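You operate a simulated robot arm through the tools that you are given. There is no shell and no other tool.

You are at the controls of a simulated robot arm. One attempt, no reset.

## Task
Put the TWIG bundle on the lift, push it back to the lip and crank the lift right down.
Fine: free the brake to crank and lock it again after; the other bundles stay.
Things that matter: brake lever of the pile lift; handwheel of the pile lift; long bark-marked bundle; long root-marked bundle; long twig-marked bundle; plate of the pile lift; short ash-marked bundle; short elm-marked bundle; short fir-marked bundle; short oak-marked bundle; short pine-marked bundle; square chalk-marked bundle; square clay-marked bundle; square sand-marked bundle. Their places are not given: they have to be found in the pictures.

It is judged by the outcome, as a careful person would: the job done as asked, and still so three seconds after it is handed in. It fails if anything else is knocked over, pushed out of place, dropped, spilled or broken.

## Robot
A 6-joint arm with a two-finger gripper, fixed in place. Base frame: the origin is on the floor under the middle of its stand, x ahead of it, y to its left, z up; the work surface is at about z = 0.72. Units: m, rad, N and s.
It reaches about 1.637 m from its shoulder. Its first joint turns from -2.897 to 2.897 rad. Payload 3.43 kg.
The TCP is the grasp point between the finger pads, 0.02 m short of the fingertips. In the tool frame z runs along the fingers and y along their closing line. The gripper opens to 0.19 m; its body begins 0.248 m behind the TCP.
Orientation is told as [roll, pitch, yaw] about the base's x, y, z axes, in that order, counted from this pose: with the fingers straight down and closing along the base's y, the tool's x points along the base's -x, its y along +y and its z along -z.

## Interface
- The arm moves only by the tool arm_command. Its argument "commands" is a list of rows, each a list of 7 numbers: the shift along the base's x, y, z in m, then the turn, a rotation vector about the base's x, y, z in rad, then the opening in per cent of the stroke, from 0 (shut) to 100 (fully open). In form: [[x, y, z, wx, wy, wz, claw], ...]. A call has 1 to 20 rows; each row shifts and turns the commanded pose from where the row before left it. Each row takes 0.2 s and may step no farther than 0.05 m and 0.15 rad from the row before; otherwise, or with a gripper value out of range, the whole call is refused. A pose out of reach is approached as far as the arm can. The call stops where the force on the tool passes 50 N (or 10 N more than at its start, if that is more) or the arm is blocked; 0.2 s more then pass. The fingers move at their own pace (about 0.045 m/s each) and stop on an object; they squeeze with about 31 N. The grip force told is the motor's: it shows also when the fingers shut on nothing. Time passes only in rows, and 0.2 s behind the last, so rows that do not move let the fingers close. The reply holds the time, the measured pose of the TCP, the force on the tool along the base axes, the opening and the grip force, in the units named above and with some noise, with the torque about the TCP (base axes, N m) and any sound that the robot's microphone picked up, and new pictures: "show" is both (left out), scene, wrist or none.
- Cameras (640 x 400 px; columns grow to the right, rows downward): "scene" is fixed at [0.0486, -0.5005, 1.2686]; the picture's right is [0.35, -0.93, 0.00], its down [-0.57, -0.22, -0.80] and it looks along [0.74, 0.28, -0.61] (base axes); focal length 320 px, centre (320, 200). "wrist" rides on the gripper at [0.07, -0.008, -0.288] in the tool frame; the picture's right is [0.12, 0.99, 0.00], its down [-0.96, 0.12, -0.25] and it looks along [-0.25, 0.03, 0.97] (tool axes); focal length 261 px, centre (320, 200).
- raise_lower(by): slides the trunk up (or, below 0, down) by that many m; the arm rides with it, the base frame stays. It gives what a move gives, with no picture.
- pixel_to_xyz(camera, pixels): there is no depth. For up to 12 entries [column, row, z] of the newest picture of that camera ("zoom" is the newest enlarged one), the place [x, y] in the base frame at which the ray of that pixel passes the height z, good to about 0.002 m. No time passes.
- enlarge(camera, box): a new picture of the part [left, top, right, bottom] of that camera's present view, enlarged. No time passes.
- finish_job(): hands the job in; it is judged then, once.

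Leave the gripper open and the arm clear of the work at the hand-in unless told otherwise.

The tools are called after ">>>" as a command line: name --pt "numbers of a row" for each row, then --argument value for the rest, lists and objects as JSON in quotes. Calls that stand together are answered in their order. arm_command: Moves the arm, as the interface text tells. Its arguments: {"type":"object","properties":{"commands":{"type":"array","items":{"type":"array","items":{"type":"number"}}},"show":{"type":"string","enum":["both","scene","wrist","none"]}},"required":["commands"]} The other tools are called the same way: raise_lower (by) moves the trunk up or down; pixel_to_xyz (camera, pixels) gives the place at which the rays of pixels pass given heights; enlarge (camera, box) takes an enlarged picture of a part of a camera's view; finish_job () hands the job in.

At the start:

```text
t: 0.0
position: [0.8362, 0.141, 0.9977]
orientation: [0.0, -0.001, -0.001]
contact_force: [-0.7, 0.1, -0.1]
torque: [0.03, -0.01, 0.01]
width: 0.1898
finger_force: 0.1
trunk travel left (down, up): [-0.175, 0.065]
```

scene: 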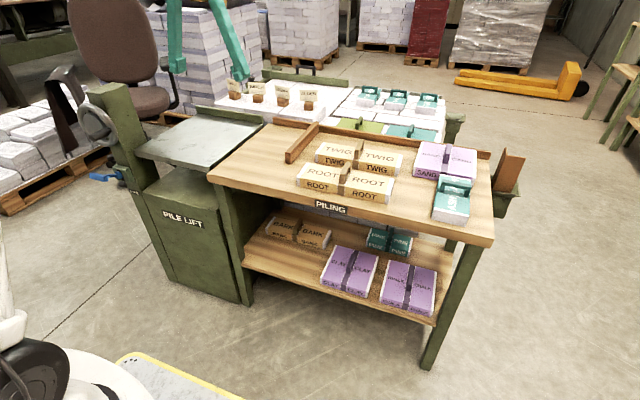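
wrist: 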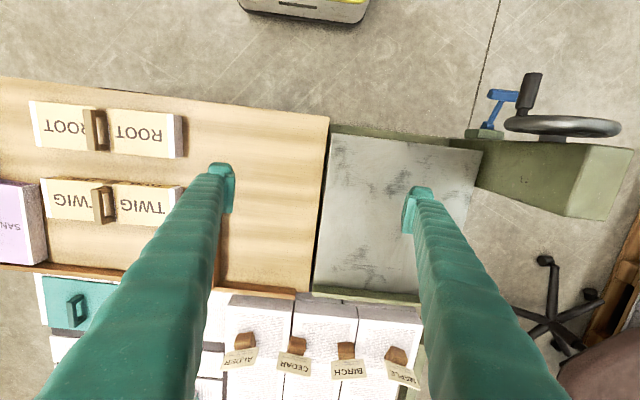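

I see the bench at the centre with TWIG near (360,155) and ROOT near (345,180) in the scene. The pile lift's grey plate is near (200,140), and the handwheel and brake lever are at its left. I'll enlarge these parts first.

>>> enlarge --camera "scene" --box '[60, 70, 300, 220]'

>>> enlarge --camera "wrist" --box '[400, 60, 640, 210]'

>>> enlarge --camera "scene" --box '[260, 100, 500, 250]'

```text
2.67 times, centred on (180, 145) of scene
```

zoom: 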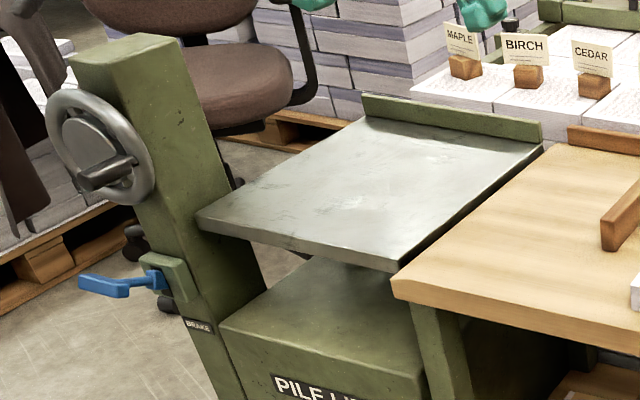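

```text
2.67 times, centred on (520, 135) of wrist
```

zoom: 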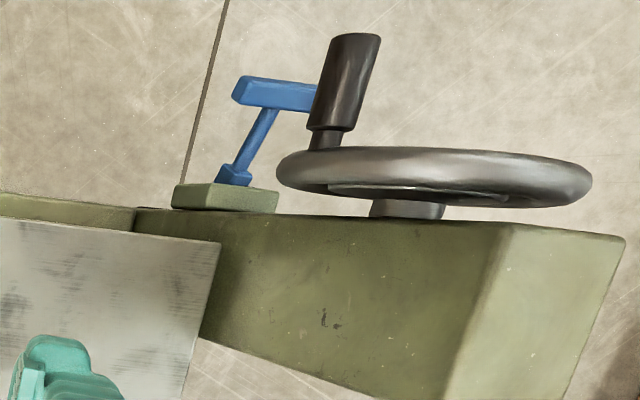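

```text
2.67 times, centred on (380, 175) of scene
```

zoom: 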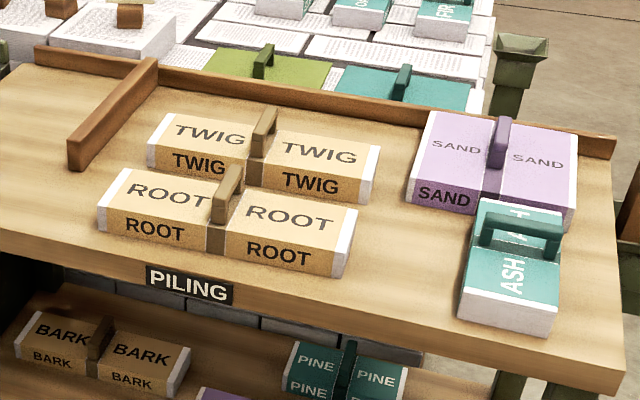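

I can see the TWIG bundle with its top handle, the plate with its lip on the far side, the blue brake lever and the handwheel with a dark crank knob. I'll now work out positions and heights by comparing the two cameras.

>>> pixel_to_xyz --camera "scene" --pixels '[[133.9, 152.5, 0.72], [133.9, 152.5, 0.76], [208, 170, 0.72], [208, 170, 0.76], [264, 124, 0.72], [264, 124, 0.76], [197, 113, 0.72], [197, 113, 0.76], [207, 176, 0.72], [493, 240, 0.72], [491, 158, 0.72], [286, 162, 0.72]]'

>>> pixel_to_xyz --camera "wrist" --pixels '[[482, 150, 0.72], [482, 150, 0.76], [330, 134, 0.72], [330, 134, 0.76], [314, 290, 0.72], [314, 290, 0.76], [330, 117, 0.72], [296, 290, 0.72], [41, 181, 0.8], [183, 188, 0.8], [41, 222, 0.72], [183, 224, 0.72]]'

```text
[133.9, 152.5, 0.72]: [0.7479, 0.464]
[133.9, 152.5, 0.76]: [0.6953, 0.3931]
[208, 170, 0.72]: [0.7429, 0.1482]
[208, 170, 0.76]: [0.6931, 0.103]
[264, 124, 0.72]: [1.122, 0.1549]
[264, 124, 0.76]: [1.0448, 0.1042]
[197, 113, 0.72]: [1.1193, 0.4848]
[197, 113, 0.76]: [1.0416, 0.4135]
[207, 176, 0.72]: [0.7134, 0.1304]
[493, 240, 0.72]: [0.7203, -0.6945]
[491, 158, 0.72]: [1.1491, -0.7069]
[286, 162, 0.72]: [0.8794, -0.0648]
```

```text
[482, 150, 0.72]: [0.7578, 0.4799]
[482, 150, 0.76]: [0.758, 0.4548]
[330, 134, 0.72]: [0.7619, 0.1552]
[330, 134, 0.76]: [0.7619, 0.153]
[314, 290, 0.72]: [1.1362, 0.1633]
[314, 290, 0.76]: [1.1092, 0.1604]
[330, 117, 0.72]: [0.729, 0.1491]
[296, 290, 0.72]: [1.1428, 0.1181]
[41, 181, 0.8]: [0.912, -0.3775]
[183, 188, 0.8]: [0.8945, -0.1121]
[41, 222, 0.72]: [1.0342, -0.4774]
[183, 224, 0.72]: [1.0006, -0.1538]
```

The plate comes out at about z 0.71, x 0.757–1.14 and y 0.16–0.485. Next I measure the TWIG bundle: its bottom front edge is near (316,164) to (397,177), its top face near (321,142) to (402,155), and its handle near (360,143) in the scene and (103,205) in the wrist view.

>>> pixel_to_xyz --camera "scene" --pixels '[[316, 164, 0.72], [397, 177, 0.72], [315.5, 154.5, 0.76], [315.5, 154.5, 0.78], [321, 142.4, 0.76], [321, 142.4, 0.78], [402.5, 155, 0.76], [402.5, 155, 0.78], [399, 167.5, 0.76], [360, 142, 0.82], [360, 142, 0.84], [353, 150, 0.83]]'

>>> enlarge --camera "wrist" --box '[0, 80, 240, 230]'

>>> enlarge --camera "scene" --box '[310, 120, 420, 190]'

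```text
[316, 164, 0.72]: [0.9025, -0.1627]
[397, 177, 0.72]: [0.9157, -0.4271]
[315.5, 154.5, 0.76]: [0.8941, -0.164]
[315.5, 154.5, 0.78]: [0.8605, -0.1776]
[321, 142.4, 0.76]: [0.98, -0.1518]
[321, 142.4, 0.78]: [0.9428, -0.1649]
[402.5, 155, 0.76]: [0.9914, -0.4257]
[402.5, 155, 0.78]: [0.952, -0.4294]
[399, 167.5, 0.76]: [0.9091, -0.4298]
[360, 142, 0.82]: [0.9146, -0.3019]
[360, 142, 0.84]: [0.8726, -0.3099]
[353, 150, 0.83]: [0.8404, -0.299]
```

```text
2.67 times, centred on (120, 155) of wrist
```

zoom: 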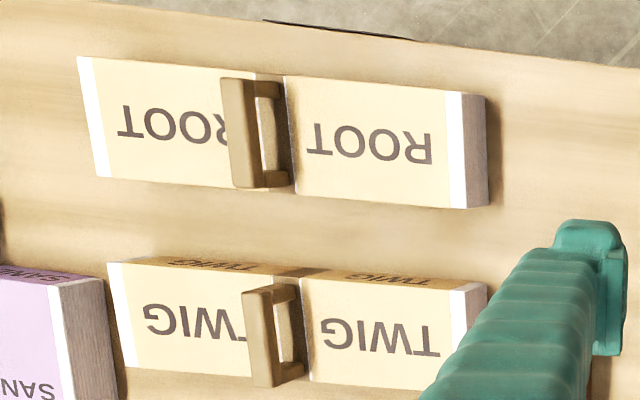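

```text
5.71 times, centred on (365, 155) of scene
```

zoom: 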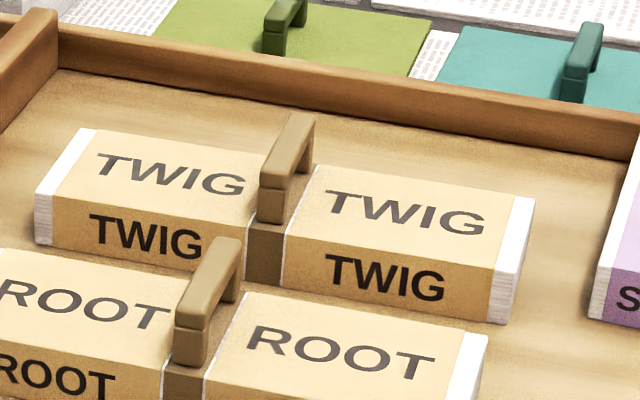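

TWIG lies at about x 0.90–0.985, y −0.163 to −0.428, with its top near z 0.76. Its handle stands along x near y −0.295. I'll move high above it with the fingers half closed and look from there.

>>> arm_command --pt "0.0107 -0.0436 0 0 0 0 45" --pt "0.0107 -0.0436 0 0 0 0 45" --pt "0.0107 -0.0436 0 0 0 0 45" --pt "0.0107 -0.0436 0 0 0 0 45" --pt "0.0107 -0.0436 0 0 0 0 45" --pt "0.0107 -0.0436 0 0 0 0 45" --pt "0.0107 -0.0436 0 0 0 0 45" --pt "0.0107 -0.0436 0 0 0 0 45" --pt "0.0107 -0.0436 0 0 0 0 45" --pt "0.0107 -0.0436 0 0 0 0 45" --pt "0 0 0 0 0 0 45" --pt "0 0 0 0 0 0 45"

```text
t: 2.6
position: [0.9403, -0.2946, 0.998]
orientation: [0.0, 0.0, 0.001]
contact_force: [-0.6, 0.3, -0.9]
torque: [0.02, -0.04, 0.01]
width: 0.0857
finger_force: 0.1
trunk travel left (down, up): [-0.175, 0.065]
```

scene: 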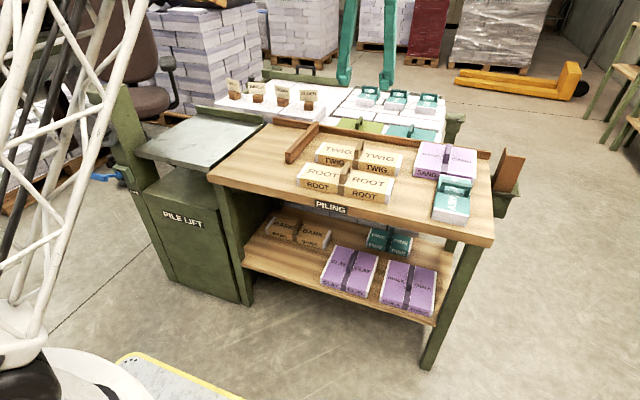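
wrist: 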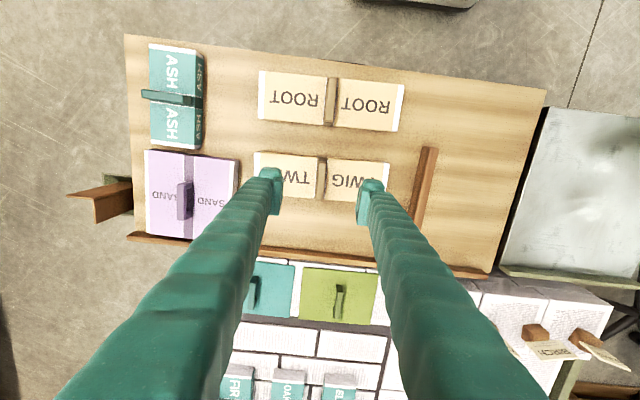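

The handle shows at about (321,178), between the fingers. I'll enlarge it and measure its ends.

>>> enlarge --camera "wrist" --box '[240, 130, 400, 230]'

>>> pixel_to_xyz --camera "wrist" --pixels '[[255, 153, 0.76], [389, 165, 0.76], [255, 197, 0.76], [321, 158, 0.8], [321, 200, 0.8], [321, 158, 0.82], [321, 200, 0.82], [322, 178, 0.81], [427, 147, 0.76], [420, 225, 0.76]]'

```text
4.00 times, centred on (320, 180) of wrist
```

zoom: 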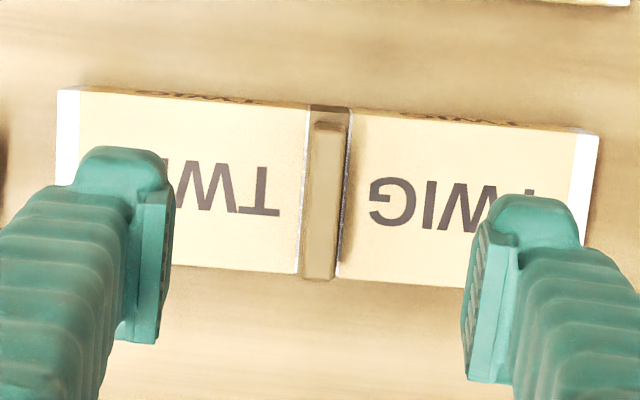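

```text
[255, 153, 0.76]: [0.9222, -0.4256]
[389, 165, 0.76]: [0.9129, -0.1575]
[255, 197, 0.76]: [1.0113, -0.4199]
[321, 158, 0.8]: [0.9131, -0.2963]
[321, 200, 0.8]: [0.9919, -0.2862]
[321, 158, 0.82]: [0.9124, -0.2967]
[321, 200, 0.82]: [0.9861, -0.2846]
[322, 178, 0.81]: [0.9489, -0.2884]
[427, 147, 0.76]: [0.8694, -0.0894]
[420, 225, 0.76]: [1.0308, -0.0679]
```

The bundle is turned about +0.05 rad. The handle is about 0.016 m thick, at x≈0.953, y≈−0.290, with its top near z 0.795. I'll turn the gripper +0.05, centre on the handle and come down to z≈0.85 to check.

>>> arm_command --pt "0.014 0.0046 0 0 0 0.05 40" --pt "0 0 -0.049 0 0 0 40" --pt "0 0 -0.049 0 0 0 40" --pt "0 0 -0.049 0 0 0 40" --pt "0 0 0 0 0 0 40"

>>> enlarge --camera "wrist" --box '[220, 130, 420, 255]'

>>> enlarge --camera "scene" --box '[300, 90, 440, 180]'

```text
t: 3.8
position: [0.9601, -0.2906, 0.8476]
orientation: [0.0, 0.001, 0.048]
contact_force: [0.7, 0.2, 0.5]
torque: [-0.03, 0.0, 0.0]
width: 0.076
finger_force: 0.1
trunk travel left (down, up): [-0.175, 0.065]
```

scene: 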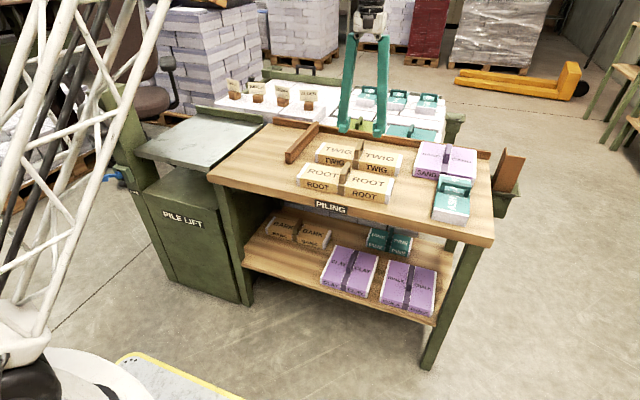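
wrist: 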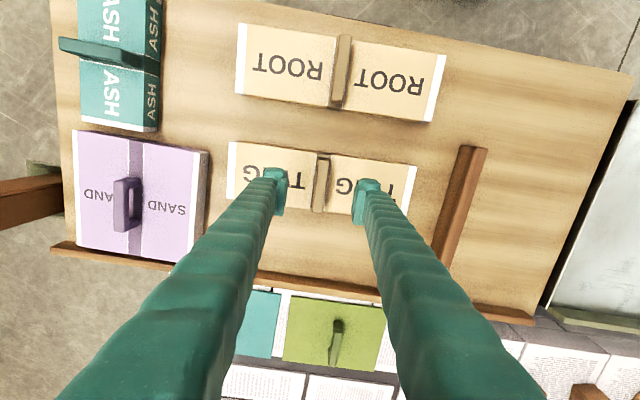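

```text
3.20 times, centred on (320, 192) of wrist
```

zoom: 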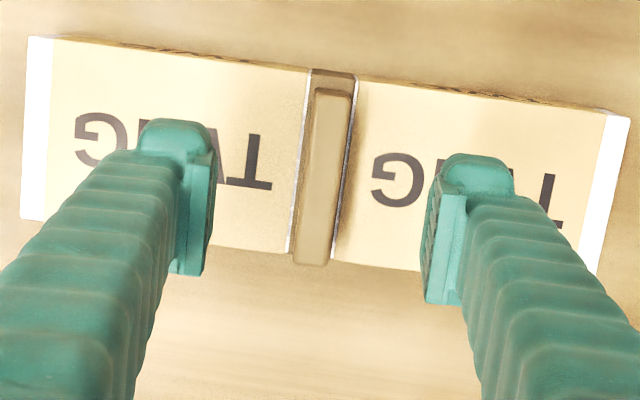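

```text
4.44 times, centred on (370, 135) of scene
```

zoom: 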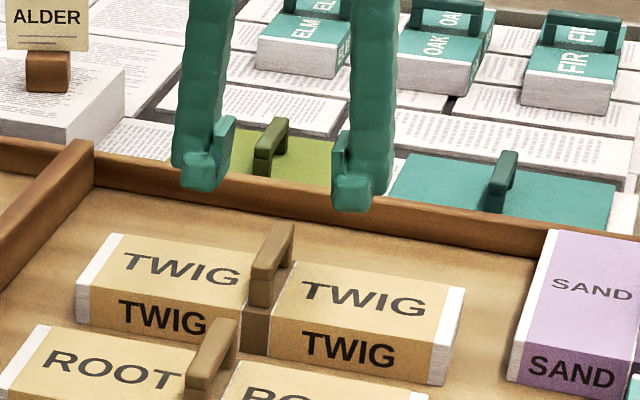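

The fingers line up with the handle, which is centred between them at about (321,186). I'll go down to z≈0.785 with the fingertips just above the bundle's top, then check before closing.

>>> arm_command --pt "-0.003 0 -0.03 0 0 0 40" --pt "0 0 -0.02 0 0 0 40" --pt "0 0 -0.013 0 0 0 40" --pt "0 0 0 0 0 0 40"

>>> enlarge --camera "scene" --box '[300, 90, 440, 180]'

>>> enlarge --camera "wrist" --box '[220, 130, 420, 255]'

```text
t: 4.8
position: [0.9547, -0.2911, 0.7869]
orientation: [0.001, -0.001, 0.049]
contact_force: [0.6, 0.5, 0.1]
torque: [-0.05, 0.0, -0.03]
width: 0.076
finger_force: 0.1
trunk travel left (down, up): [-0.175, 0.065]
```

scene: 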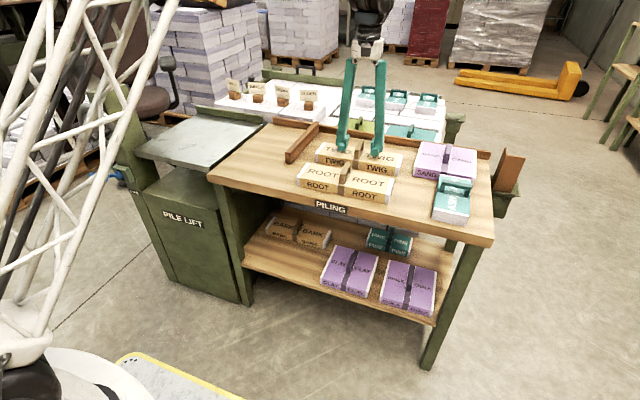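
wrist: 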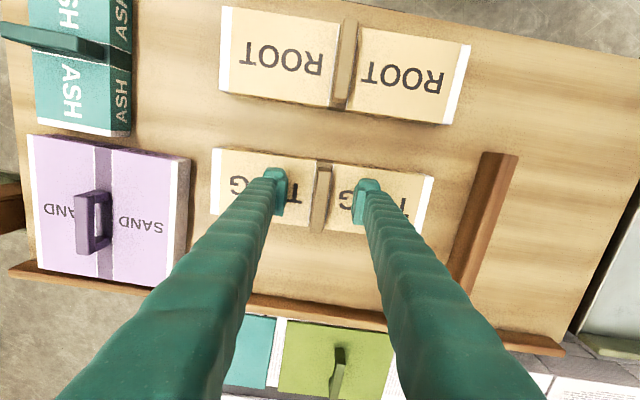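

```text
4.44 times, centred on (370, 135) of scene
```

zoom: 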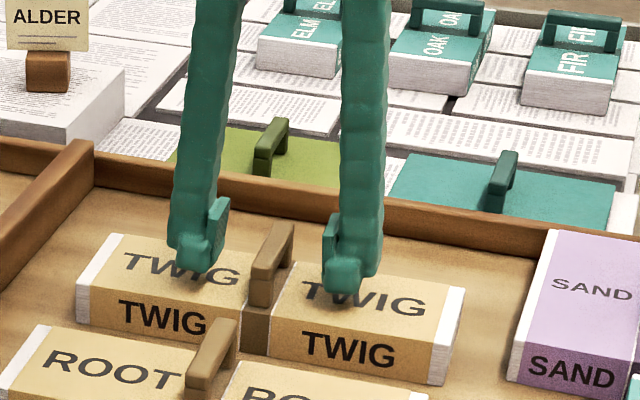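

```text
3.20 times, centred on (320, 192) of wrist
```

zoom: 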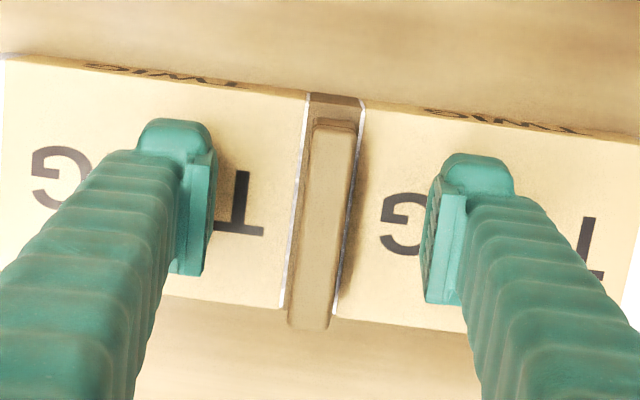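

The pads straddle the handle, with the tips still just above the bundle top. I'll close now and let the fingers settle.

>>> arm_command --pt "0.003 0 -0.002 0 0 0 20" --pt "0 0 0 0 0 0 5" --pt "0 0 0 0 0 0 0" --pt "0 0 0 0 0 0 0" --pt "0 0 0 0 0 0 0" --pt "0 0 0 0 0 0 0" --show "wrist"

```text
t: 6.2
position: [0.9572, -0.2909, 0.7856]
orientation: [0.0, 0.0, 0.049]
contact_force: [0.6, -0.5, 0.8]
torque: [0.08, -0.03, -0.05]
width: 0.015
finger_force: 31.0
trunk travel left (down, up): [-0.175, 0.065]
```

wrist: 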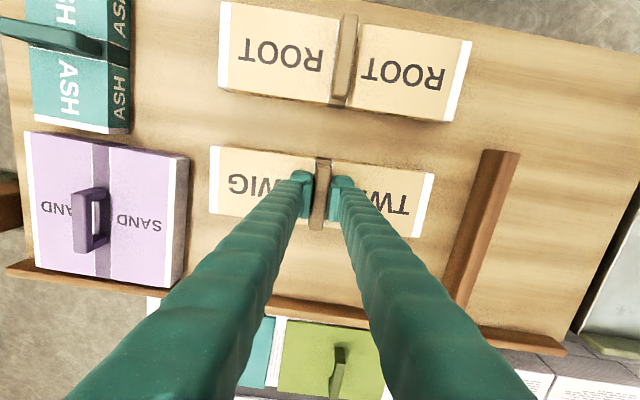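

The fingers have gripped the handle at 0.015 m. I'll lift straight up, slowly at first.

>>> arm_command --pt "0 0 0.01 0 0 0 0" --pt "0 0 0.02 0 0 0 0" --pt "0 0 0.03 0 0 0 0" --pt "0 0 0.04 0 0 0 0" --pt "0 0 0.04 0 0 0 0" --pt "0 0 0 0 0 0 0"

```text
t: 7.6
position: [0.9554, -0.2911, 0.9301]
orientation: [-0.001, 0.002, 0.048]
contact_force: [0.2, 1.3, -0.4]
torque: [0.0, 0.0, 0.03]
width: 0.0
finger_force: 31.2
trunk travel left (down, up): [-0.175, 0.065]
```

scene: 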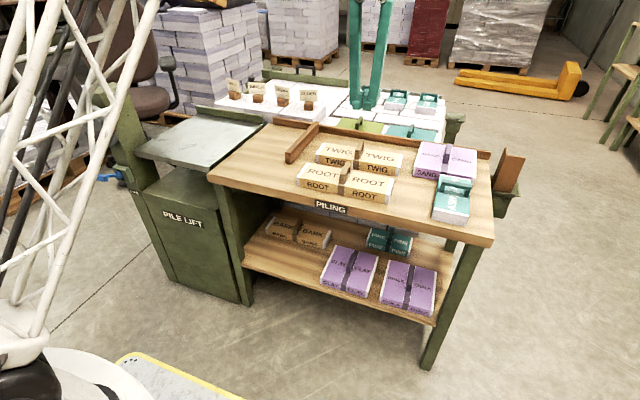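
wrist: 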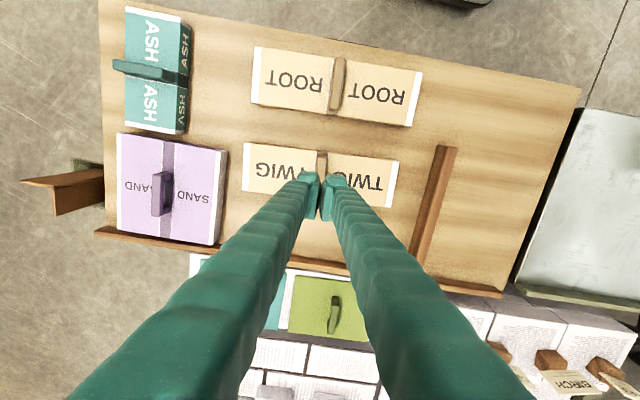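

The fingers read 0.0 width and TWIG is still on the bench, so the handle slipped out. I'll look closely at the handle to judge its height and form before trying again.

>>> enlarge --camera "scene" --box '[310, 130, 410, 190]'

>>> enlarge --camera "wrist" --box '[220, 30, 440, 220]'

>>> pixel_to_xyz --camera "scene" --pixels '[[316, 164, 0.72], [397, 177, 0.72], [315.5, 154.5, 0.755], [402.5, 155, 0.755], [321, 142.4, 0.755]]'

```text
6.40 times, centred on (360, 160) of scene
```

zoom: 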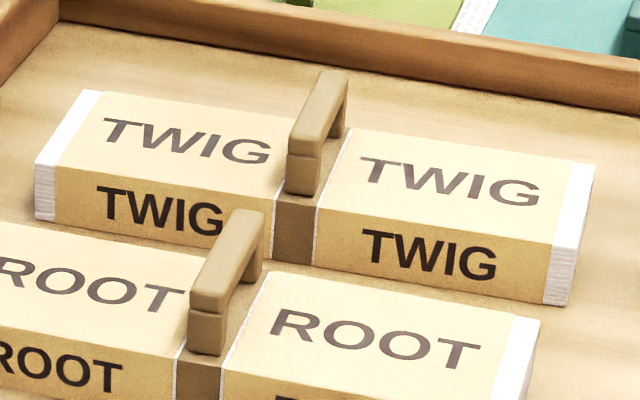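

```text
2.11 times, centred on (330, 125) of wrist
```

zoom: 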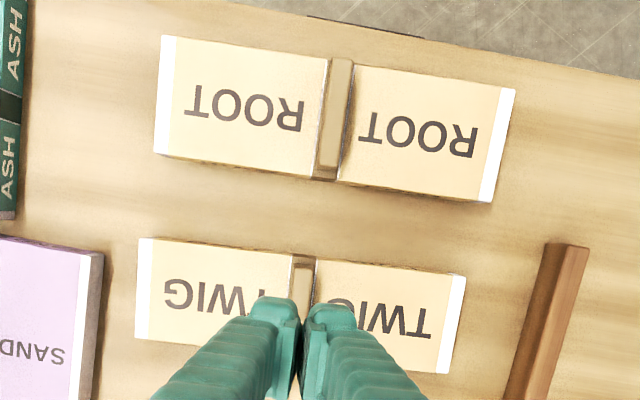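

```text
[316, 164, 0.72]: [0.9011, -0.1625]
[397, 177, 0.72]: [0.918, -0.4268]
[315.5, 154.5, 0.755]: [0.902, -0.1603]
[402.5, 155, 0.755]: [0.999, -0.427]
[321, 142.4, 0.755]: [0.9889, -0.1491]
```

TWIG hasn't moved and its handle is intact. I'll try again with the pads lower on the handle, going down until the tips almost touch the bundle top, and then lift very slowly while reading the force.

>>> arm_command --pt "0 0 0 0 0 0 25" --pt "0 0 0 0 0 0 25" --pt "0 0 -0.04 0 0 0 25" --pt "0 0 -0.04 0 0 0 25" --pt "0 0 -0.04 0 0 0 25" --pt "0 0 -0.02 0 0 0 25" --pt "0 0 -0.006 0 0 0 25" --pt "0 0 0 0 0 0 25" --show "wrist"

>>> enlarge --camera "scene" --box '[310, 120, 410, 180]'

```text
t: 9.4
position: [0.9563, -0.2889, 0.7806]
orientation: [0.0, -0.001, 0.048]
contact_force: [-0.3, -1.4, -0.4]
torque: [-0.01, 0.02, -0.04]
width: 0.0472
finger_force: 0.1
trunk travel left (down, up): [-0.175, 0.065]
```

wrist: 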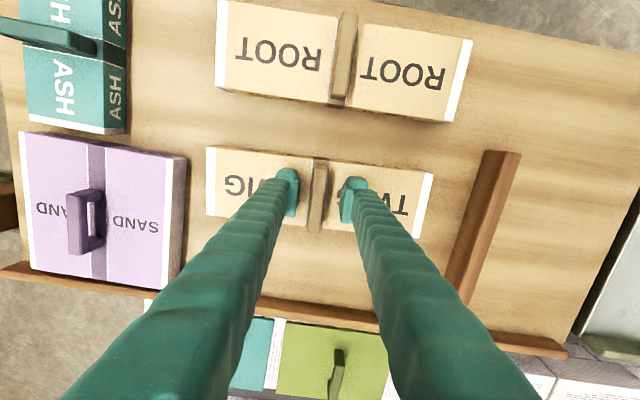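

```text
6.40 times, centred on (360, 150) of scene
```

zoom: 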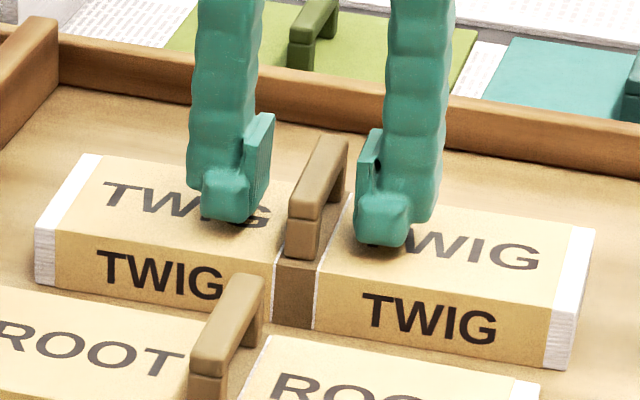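

The tips hover a few millimetres above the bundle's top. I'll creep down a little more, then close.

>>> arm_command --pt "0 0 -0.003 0 0 0 25" --pt "0 0 -0.002 0 0 0 25" --pt "0 0 0 0 0 0 25" --show "none"

```text
t: 10.2
position: [0.9571, -0.2907, 0.7755]
orientation: [0.0, 0.0, 0.049]
contact_force: [0.2, 0.5, -0.7]
torque: [-0.01, -0.01, 0.04]
width: 0.0474
finger_force: 0.0
trunk travel left (down, up): [-0.175, 0.065]
```

No contact yet at z 0.7755. I'll close on the handle here and wait for the full squeeze.

>>> arm_command --pt "0 0 0 0 0 0 10" --pt "0 0 0 0 0 0 0" --pt "0 0 0 0 0 0 0" --pt "0 0 0 0 0 0 0" --pt "0 0 0 0 0 0 0" --pt "0 0 0 0 0 0 0" --show "none"

>>> enlarge --camera "scene" --box '[310, 120, 410, 180]'

```text
t: 11.6
position: [0.9564, -0.2891, 0.7752]
orientation: [0.0, -0.001, 0.049]
contact_force: [0.3, -0.9, -0.3]
torque: [0.0, -0.03, 0.02]
width: 0.0115
finger_force: 30.7
trunk travel left (down, up): [-0.175, 0.065]
```

```text
6.40 times, centred on (360, 150) of scene
```

zoom: 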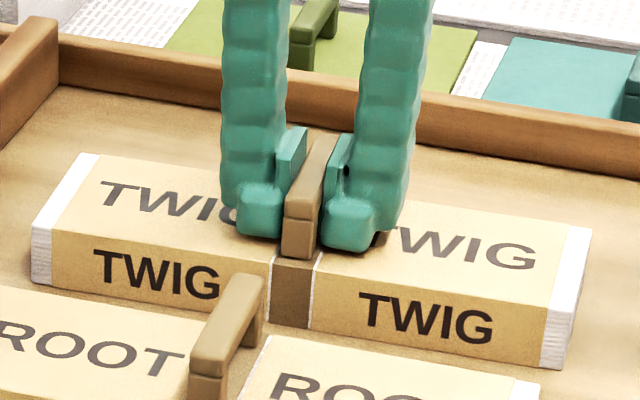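

The width is now 0.0115 m, so the pads sit under a wider top bar, which is a better hold. I'll lift very slowly and watch the force.

>>> arm_command --pt "0 0 0.003 0 0 0 0" --pt "0 0 0.003 0 0 0 0" --pt "0 0 0.003 0 0 0 0" --pt "0 0 0.003 0 0 0 0" --show "none"

>>> enlarge --camera "scene" --box '[310, 120, 410, 180]'

```text
t: 12.6
position: [0.9575, -0.2896, 0.7874]
orientation: [0.0, -0.001, 0.051]
contact_force: [-1.6, 0.1, -4.3]
torque: [0.0, 0.01, 0.0]
width: 0.0116
finger_force: 31.1
trunk travel left (down, up): [-0.175, 0.065]
```

```text
6.40 times, centred on (360, 150) of scene
```

zoom: 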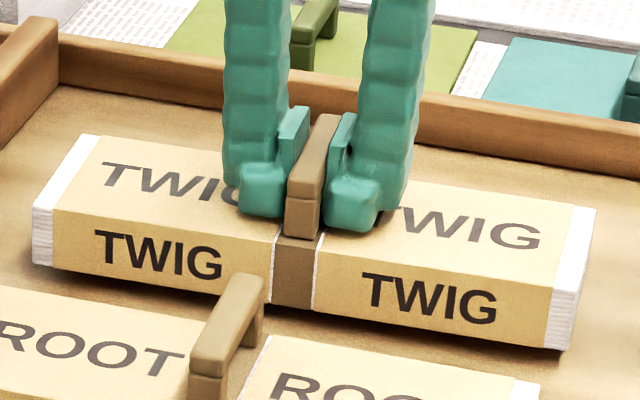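

TWIG is off the bench with the width held at 0.0116 and about 4 N of weight. I'll keep lifting gently to clear the wooden fence.

>>> arm_command --pt "0 0 0.006 0 0 0 0" --pt "0 0 0.01 0 0 0 0" --pt "0 0 0.015 0 0 0 0" --pt "0 0 0.015 0 0 0 0" --pt "0 0 0.015 0 0 0 0" --pt "0 0 0.015 0 0 0 0" --pt "0 0 0.015 0 0 0 0" --pt "0 0 0.015 0 0 0 0" --pt "0 0 0.008 0 0 0 0" --pt "0 0 0 0 0 0 0"

```text
t: 14.8
position: [0.9554, -0.2893, 0.9023]
orientation: [0.0, -0.001, 0.049]
contact_force: [0.2, 0.5, -3.5]
torque: [-0.03, 0.0, -0.01]
width: 0.0114
finger_force: 30.5
trunk travel left (down, up): [-0.175, 0.065]
```

scene: 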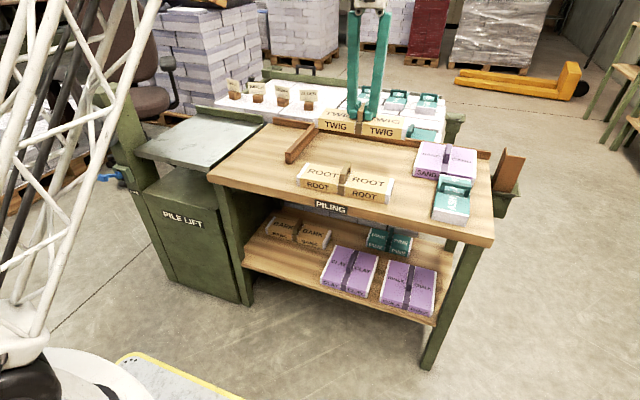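
wrist: 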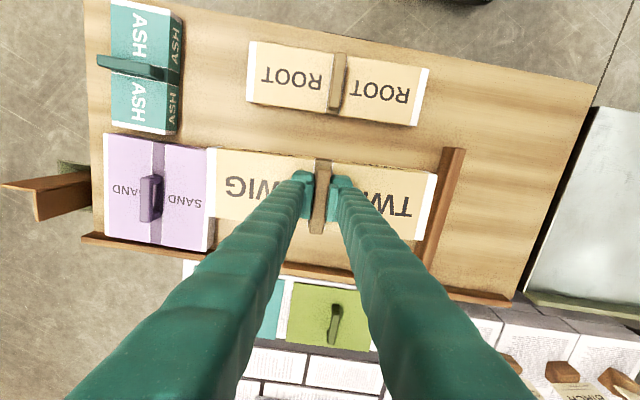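

TWIG hangs level with its bottom at about z 0.847. I'll carry it over the fence to the middle of the plate, at x≈1.04, y≈0.322, straightening its 0.05 rad turn on the way.

>>> arm_command --pt "0.001 0.01 0 0 0 0 0" --pt "0.003 0.02 0 0 0 -0.003 0" --pt "0.004 0.03 0 0 0 -0.003 0" --pt "0.005 0.035 0 0 0 -0.003 0" --pt "0.005 0.035 0 0 0 -0.003 0" --pt "0.005 0.035 0 0 0 -0.003 0" --pt "0.005 0.035 0 0 0 -0.003 0" --pt "0.005 0.035 0 0 0 -0.003 0" --pt "0.005 0.035 0 0 0 -0.003 0" --pt "0.005 0.035 0 0 0 -0.003 0" --pt "0.005 0.035 0 0 0 -0.003 0" --pt "0.005 0.035 0 0 0 -0.003 0" --pt "0.005 0.035 0 0 0 -0.003 0" --pt "0.005 0.035 0 0 0 -0.003 0" --pt "0.005 0.035 0 0 0 -0.003 0" --pt "0.005 0.035 0 0 0 -0.003 0" --pt "0.005 0.034 0 0 0 -0.004 0" --pt "0.004 0.025 0 0 0 0 0" --pt "0.003 0.015 0 0 0 0 0" --pt "0.002 0.008 0 0 0 0 0"

>>> enlarge --camera "scene" --box '[60, 50, 300, 200]'

```text
t: 19.0
position: [1.0441, 0.3056, 0.9006]
orientation: [0.001, 0.0, 0.003]
contact_force: [-0.6, 0.8, -4.0]
torque: [0.04, -0.01, -0.05]
width: 0.0113
finger_force: 30.7
trunk travel left (down, up): [-0.175, 0.065]
```

scene: 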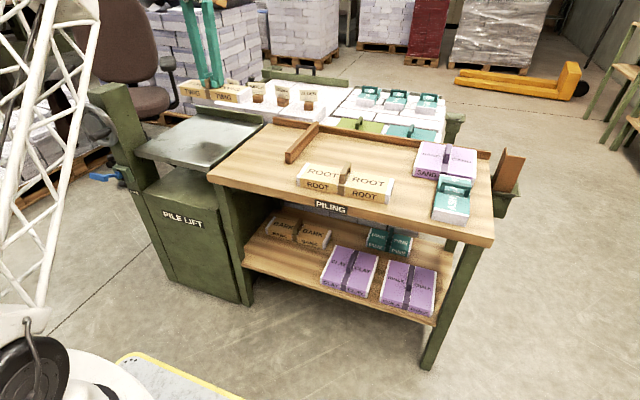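
wrist: 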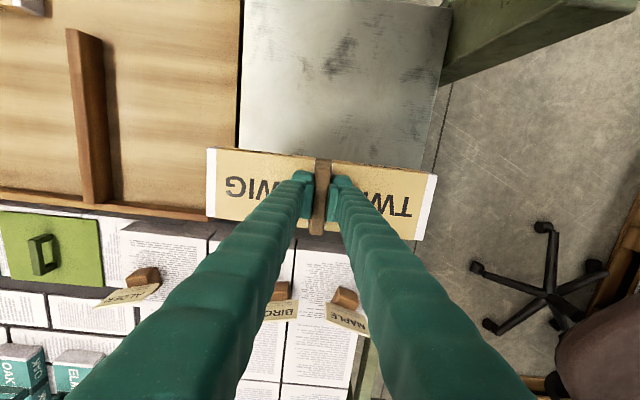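

```text
2.67 times, centred on (180, 125) of scene
```

zoom: 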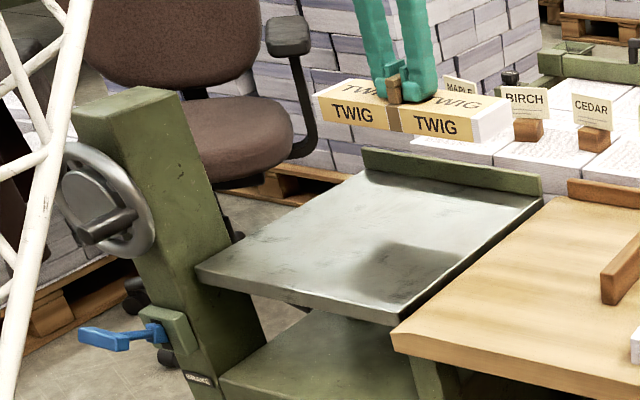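

TWIG hangs over the plate. I'll measure the plate's side edges and the lip in this wrist view, with edges near column 239 and column 444, to fine-centre it.

>>> pixel_to_xyz --camera "wrist" --pixels '[[242, 10, 0.71], [239, 140, 0.71], [452, 10, 0.71], [437, 140, 0.71], [208, 150, 0.88], [436, 175, 0.88]]'

>>> enlarge --camera "wrist" --box '[180, 0, 500, 200]'

```text
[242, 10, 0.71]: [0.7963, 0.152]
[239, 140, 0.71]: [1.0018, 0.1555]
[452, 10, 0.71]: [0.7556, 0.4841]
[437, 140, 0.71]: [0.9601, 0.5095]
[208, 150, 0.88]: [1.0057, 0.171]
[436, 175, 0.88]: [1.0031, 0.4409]
```

```text
2.00 times, centred on (340, 100) of wrist
```

zoom: 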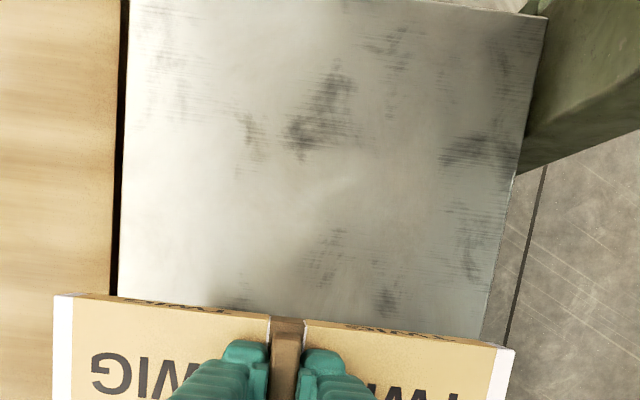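

>>> pixel_to_xyz --camera "wrist" --pixels '[[245, 5, 0.71], [239.5, 145, 0.71], [453.5, 8, 0.71], [437, 90, 0.71], [420, 168, 0.71]]'

```text
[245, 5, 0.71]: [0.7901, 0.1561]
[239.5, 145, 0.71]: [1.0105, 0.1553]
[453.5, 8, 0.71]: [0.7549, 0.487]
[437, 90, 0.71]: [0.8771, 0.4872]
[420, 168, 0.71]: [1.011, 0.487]
```

The plate spans y 0.156–0.487 and the bundle is centred at y 0.306. I'll shift +0.016 in y and lower to just above the plate.

>>> arm_command --pt "0 0.008 0 0 0 0 0" --pt "0 0.008 -0.01 0 0 0 0" --pt "0 0 -0.025 0 0 0 0" --pt "0 0 -0.03 0 0 0 0" --pt "0 0 -0.03 0 0 0 0" --pt "0 0 -0.02 0 0 0 0" --pt "0 0 -0.01 0 0 0 0" --pt "0 0 0 0 0 0 0"

>>> enlarge --camera "scene" --box '[120, 70, 280, 170]'

```text
t: 20.8
position: [1.0411, 0.3238, 0.7775]
orientation: [-0.001, -0.003, 0.0]
contact_force: [1.0, 0.8, 9.5]
torque: [-0.01, 0.49, -0.02]
width: 0.0114
finger_force: 31.0
trunk travel left (down, up): [-0.175, 0.065]
```

scene: 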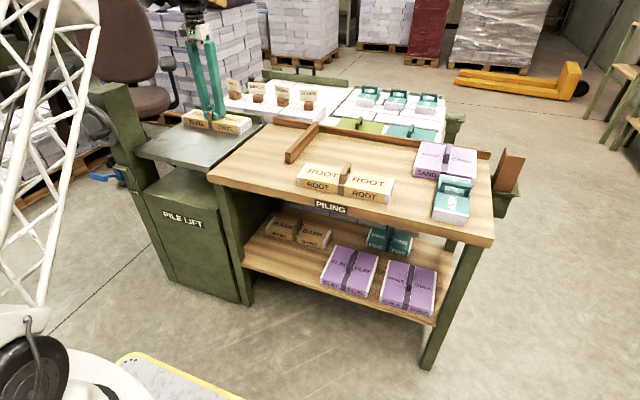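
wrist: 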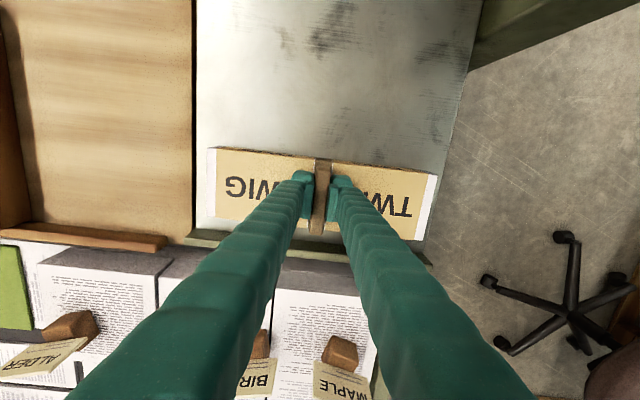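

```text
4.00 times, centred on (200, 120) of scene
```

zoom: 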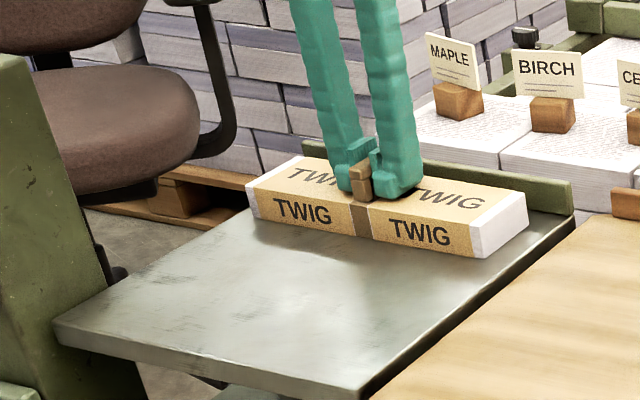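

The bundle has touched the plate, with +9.5 N upward, so the plate is at about z 0.72. I'll ease up 2 mm and slide it in +x toward the lip in small steps.

>>> arm_command --pt "0 0 0.002 0 0 0 0" --pt "0.005 0 0 0 0 0 0" --pt "0.005 0 0 0 0 0 0" --pt "0.005 0 0 0 0 0 0" --pt "0.005 0 0 0 0 0 0" --show "wrist"

>>> enlarge --camera "scene" --box '[120, 70, 280, 170]'

```text
t: 22.0
position: [1.0647, 0.3225, 0.7776]
orientation: [0.0, 0.0, -0.001]
contact_force: [-1.5, -0.2, 0.4]
torque: [0.03, -0.11, -0.04]
width: 0.0113
finger_force: 31.0
trunk travel left (down, up): [-0.175, 0.065]
```

wrist: 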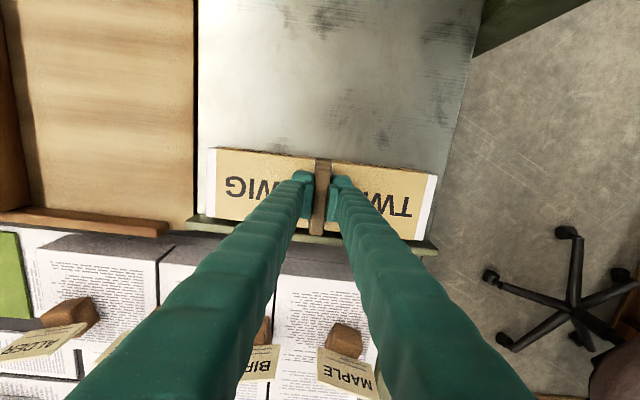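

```text
4.00 times, centred on (200, 120) of scene
```

zoom: 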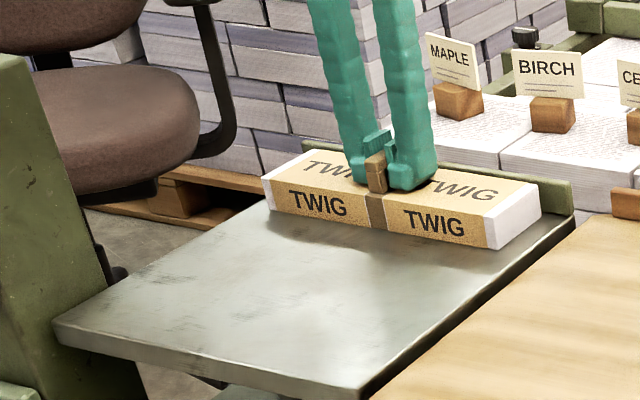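

It's sliding freely, with about −1.5 N in x. A small gap to the lip remains, so I'll continue in 3 mm steps.

>>> arm_command --pt "0.003 0 0 0 0 0 0" --pt "0.003 0 0 0 0 0 0" --pt "0.003 0 0 0 0 0 0" --show "none"

```text
t: 22.8
position: [1.0727, 0.323, 0.7786]
orientation: [0.0, 0.0, 0.002]
contact_force: [-3.5, -0.2, 3.4]
torque: [0.01, 0.09, -0.11]
width: 0.0114
finger_force: 31.4
trunk travel left (down, up): [-0.175, 0.065]
```

Force in x is −3.5 N at x 1.0727. I'll go on in smaller steps to see whether it has met the lip.

>>> arm_command --pt "0.002 0 0 0 0 0 0" --pt "0.002 0 0 0 0 0 0" --pt "0.002 0 0 0 0 0 0" --show "wrist"

>>> enlarge --camera "scene" --box '[180, 80, 280, 142]'

```text
t: 23.6
position: [1.0769, 0.3238, 0.7795]
orientation: [0.003, 0.0, 0.002]
contact_force: [-22.7, -3.6, 0.9]
torque: [0.02, 0.32, -0.28]
width: 0.0117
finger_force: 31.3
trunk travel left (down, up): [-0.175, 0.065]
```

wrist: 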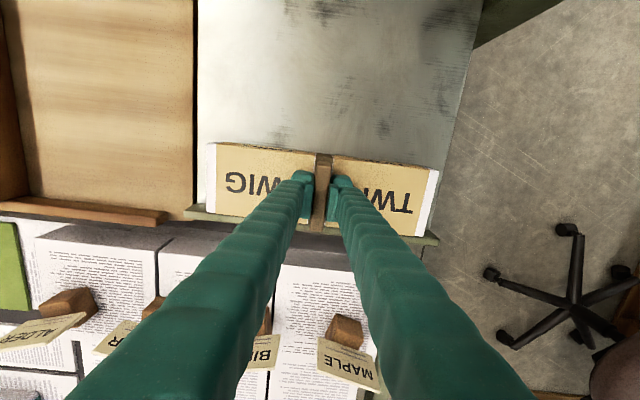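

```text
6.40 times, centred on (230, 111) of scene
```

zoom: 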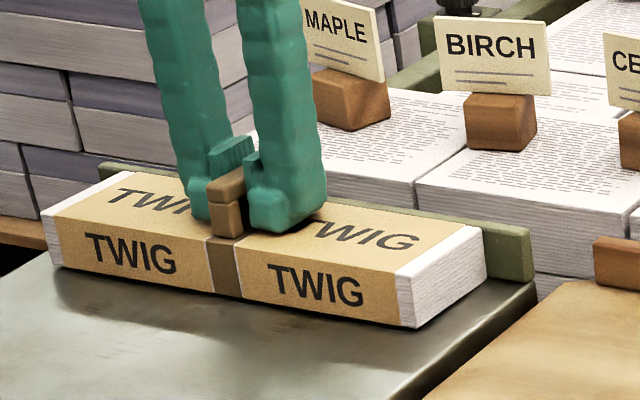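

Force is now −22.7 N in x, so the bundle is against the lip. I'll ease the push by 1 mm, settle it down 1–2 mm onto the plate and open the fingers a little to release.

>>> arm_command --pt "-0.001 0 -0.001 0 0 0 0" --pt "0 0 -0.001 0 0 0 0" --pt "0 0 0 0 0 0 0" --show "none"

```text
t: 24.4
position: [1.0774, 0.3232, 0.7786]
orientation: [0.001, -0.003, 0.001]
contact_force: [-11.5, 4.5, 19.9]
torque: [-0.07, -0.6, -0.22]
width: 0.0112
finger_force: 30.7
trunk travel left (down, up): [-0.175, 0.065]
```

It's now pressed on the plate (+20 N) and on the lip (−11.5 N). I'll release by opening slowly.

>>> arm_command --pt "0 0 0 0 0 0 8" --pt "0 0 0 0 0 0 14" --pt "0 0 0 0 0 0 20" --pt "0 0 0 0 0 0 25" --pt "0 0 0 0 0 0 25" --show "wrist"

>>> enlarge --camera "scene" --box '[180, 80, 280, 142]'

```text
t: 25.6
position: [1.0766, 0.3237, 0.7758]
orientation: [0.0, -0.001, 0.001]
contact_force: [2.2, -5.5, 17.2]
torque: [0.17, -0.05, 0.04]
width: 0.0449
finger_force: 0.0
trunk travel left (down, up): [-0.175, 0.065]
```

wrist: 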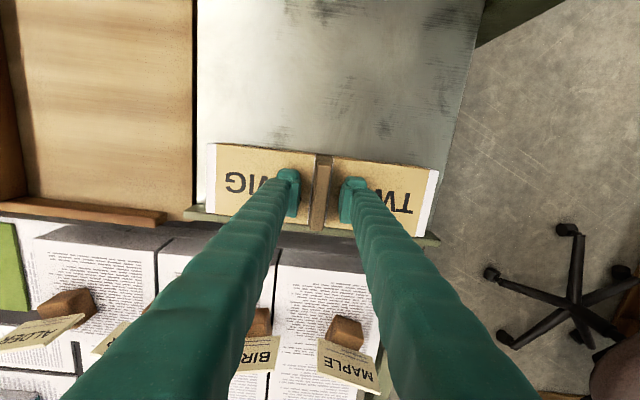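

```text
6.40 times, centred on (230, 111) of scene
```

zoom: 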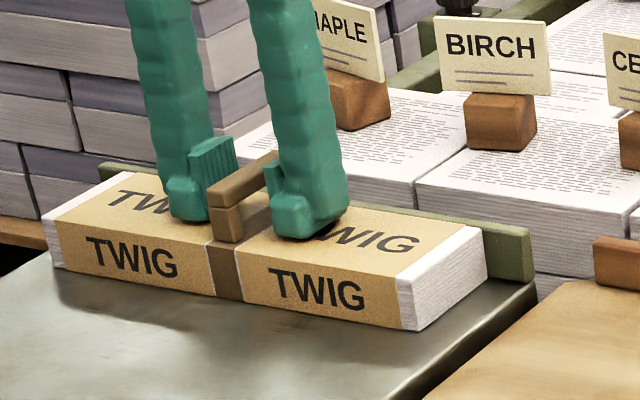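

The handle is free, the bundle lies on the plate against the lip, and the fingertips rest lightly on its top. I'll rise straight up.

>>> arm_command --pt "0 0 0.005 0 0 0 25" --pt "0 0 0.01 0 0 0 25" --pt "0 0 0.03 0 0 0 25" --pt "0 0 0.04 0 0 0 25" --pt "0 0 0.045 0 0 0 25" --pt "0 0 0.045 0 0 0 25" --pt "0 0 0 0 0 0 25"

>>> enlarge --camera "scene" --box '[180, 80, 280, 142]'

>>> enlarge --camera "wrist" --box '[180, 100, 480, 287]'

```text
t: 27.2
position: [1.0751, 0.3198, 0.9491]
orientation: [0.0, 0.0, 0.002]
contact_force: [0.4, -0.6, 0.3]
torque: [0.0, -0.02, 0.0]
width: 0.0476
finger_force: 0.1
trunk travel left (down, up): [-0.175, 0.065]
```

scene: 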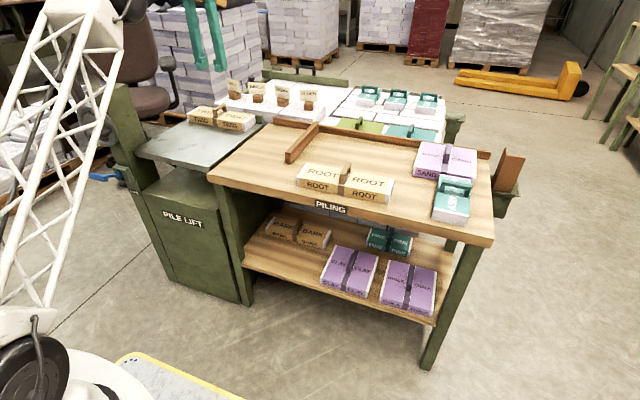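
wrist: 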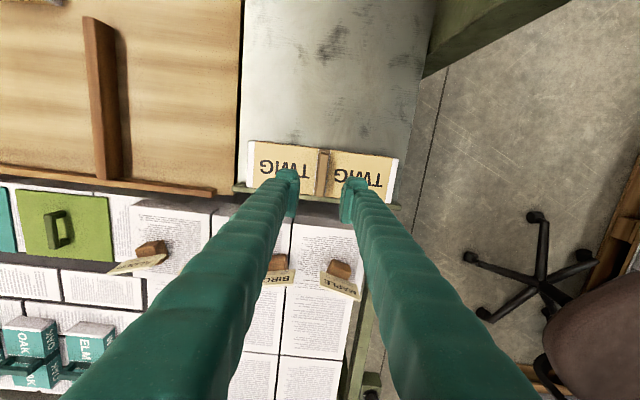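

```text
6.40 times, centred on (230, 111) of scene
```

zoom: 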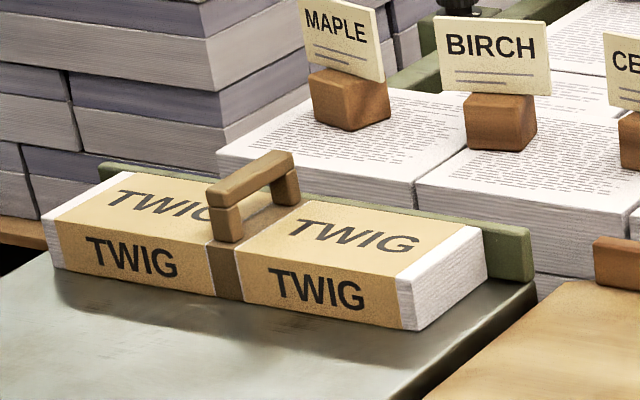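

```text
2.13 times, centred on (330, 194) of wrist
```

zoom: 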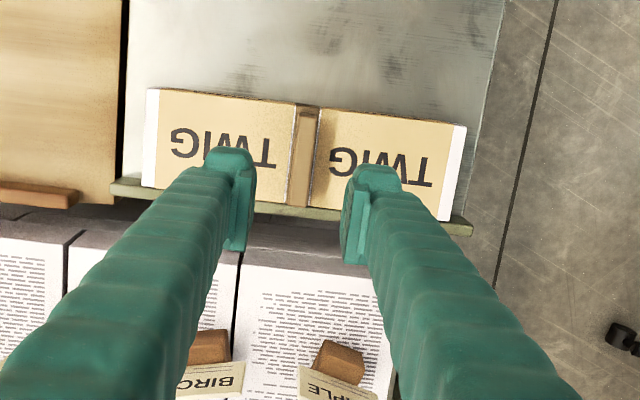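

TWIG rests squarely against the lip. Now I turn to the brake and wheel. I'll get the scene rays for the wheel centre near (97.5,125), the knob near (97,132) and the brake lever near (90–118,176), and look enlarged.

>>> pixel_to_xyz --camera "scene" --pixels '[[97.5, 125, 0.75], [97.5, 125, 0.8], [97.5, 125, 0.85], [97.5, 125, 0.9], [77.6, 125, 0.85], [118, 130, 0.85], [92, 103, 0.9], [104, 147, 0.8], [118, 175, 0.6], [118, 175, 0.65], [90, 176, 0.6], [90, 176, 0.65]]'

>>> enlarge --camera "scene" --box '[60, 80, 220, 220]'

```text
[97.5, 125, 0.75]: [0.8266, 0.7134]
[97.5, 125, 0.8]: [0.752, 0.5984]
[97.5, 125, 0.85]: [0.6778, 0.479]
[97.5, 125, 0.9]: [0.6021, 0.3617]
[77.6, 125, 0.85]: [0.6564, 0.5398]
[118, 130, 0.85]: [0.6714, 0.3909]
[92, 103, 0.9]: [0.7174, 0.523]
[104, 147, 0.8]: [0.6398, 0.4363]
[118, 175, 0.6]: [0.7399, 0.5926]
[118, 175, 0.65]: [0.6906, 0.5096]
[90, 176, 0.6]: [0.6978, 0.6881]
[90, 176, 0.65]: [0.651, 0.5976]
```

```text
2.86 times, centred on (140, 150) of scene
```

zoom: 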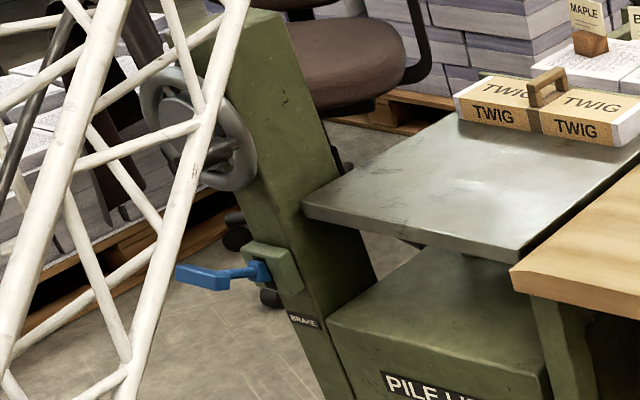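

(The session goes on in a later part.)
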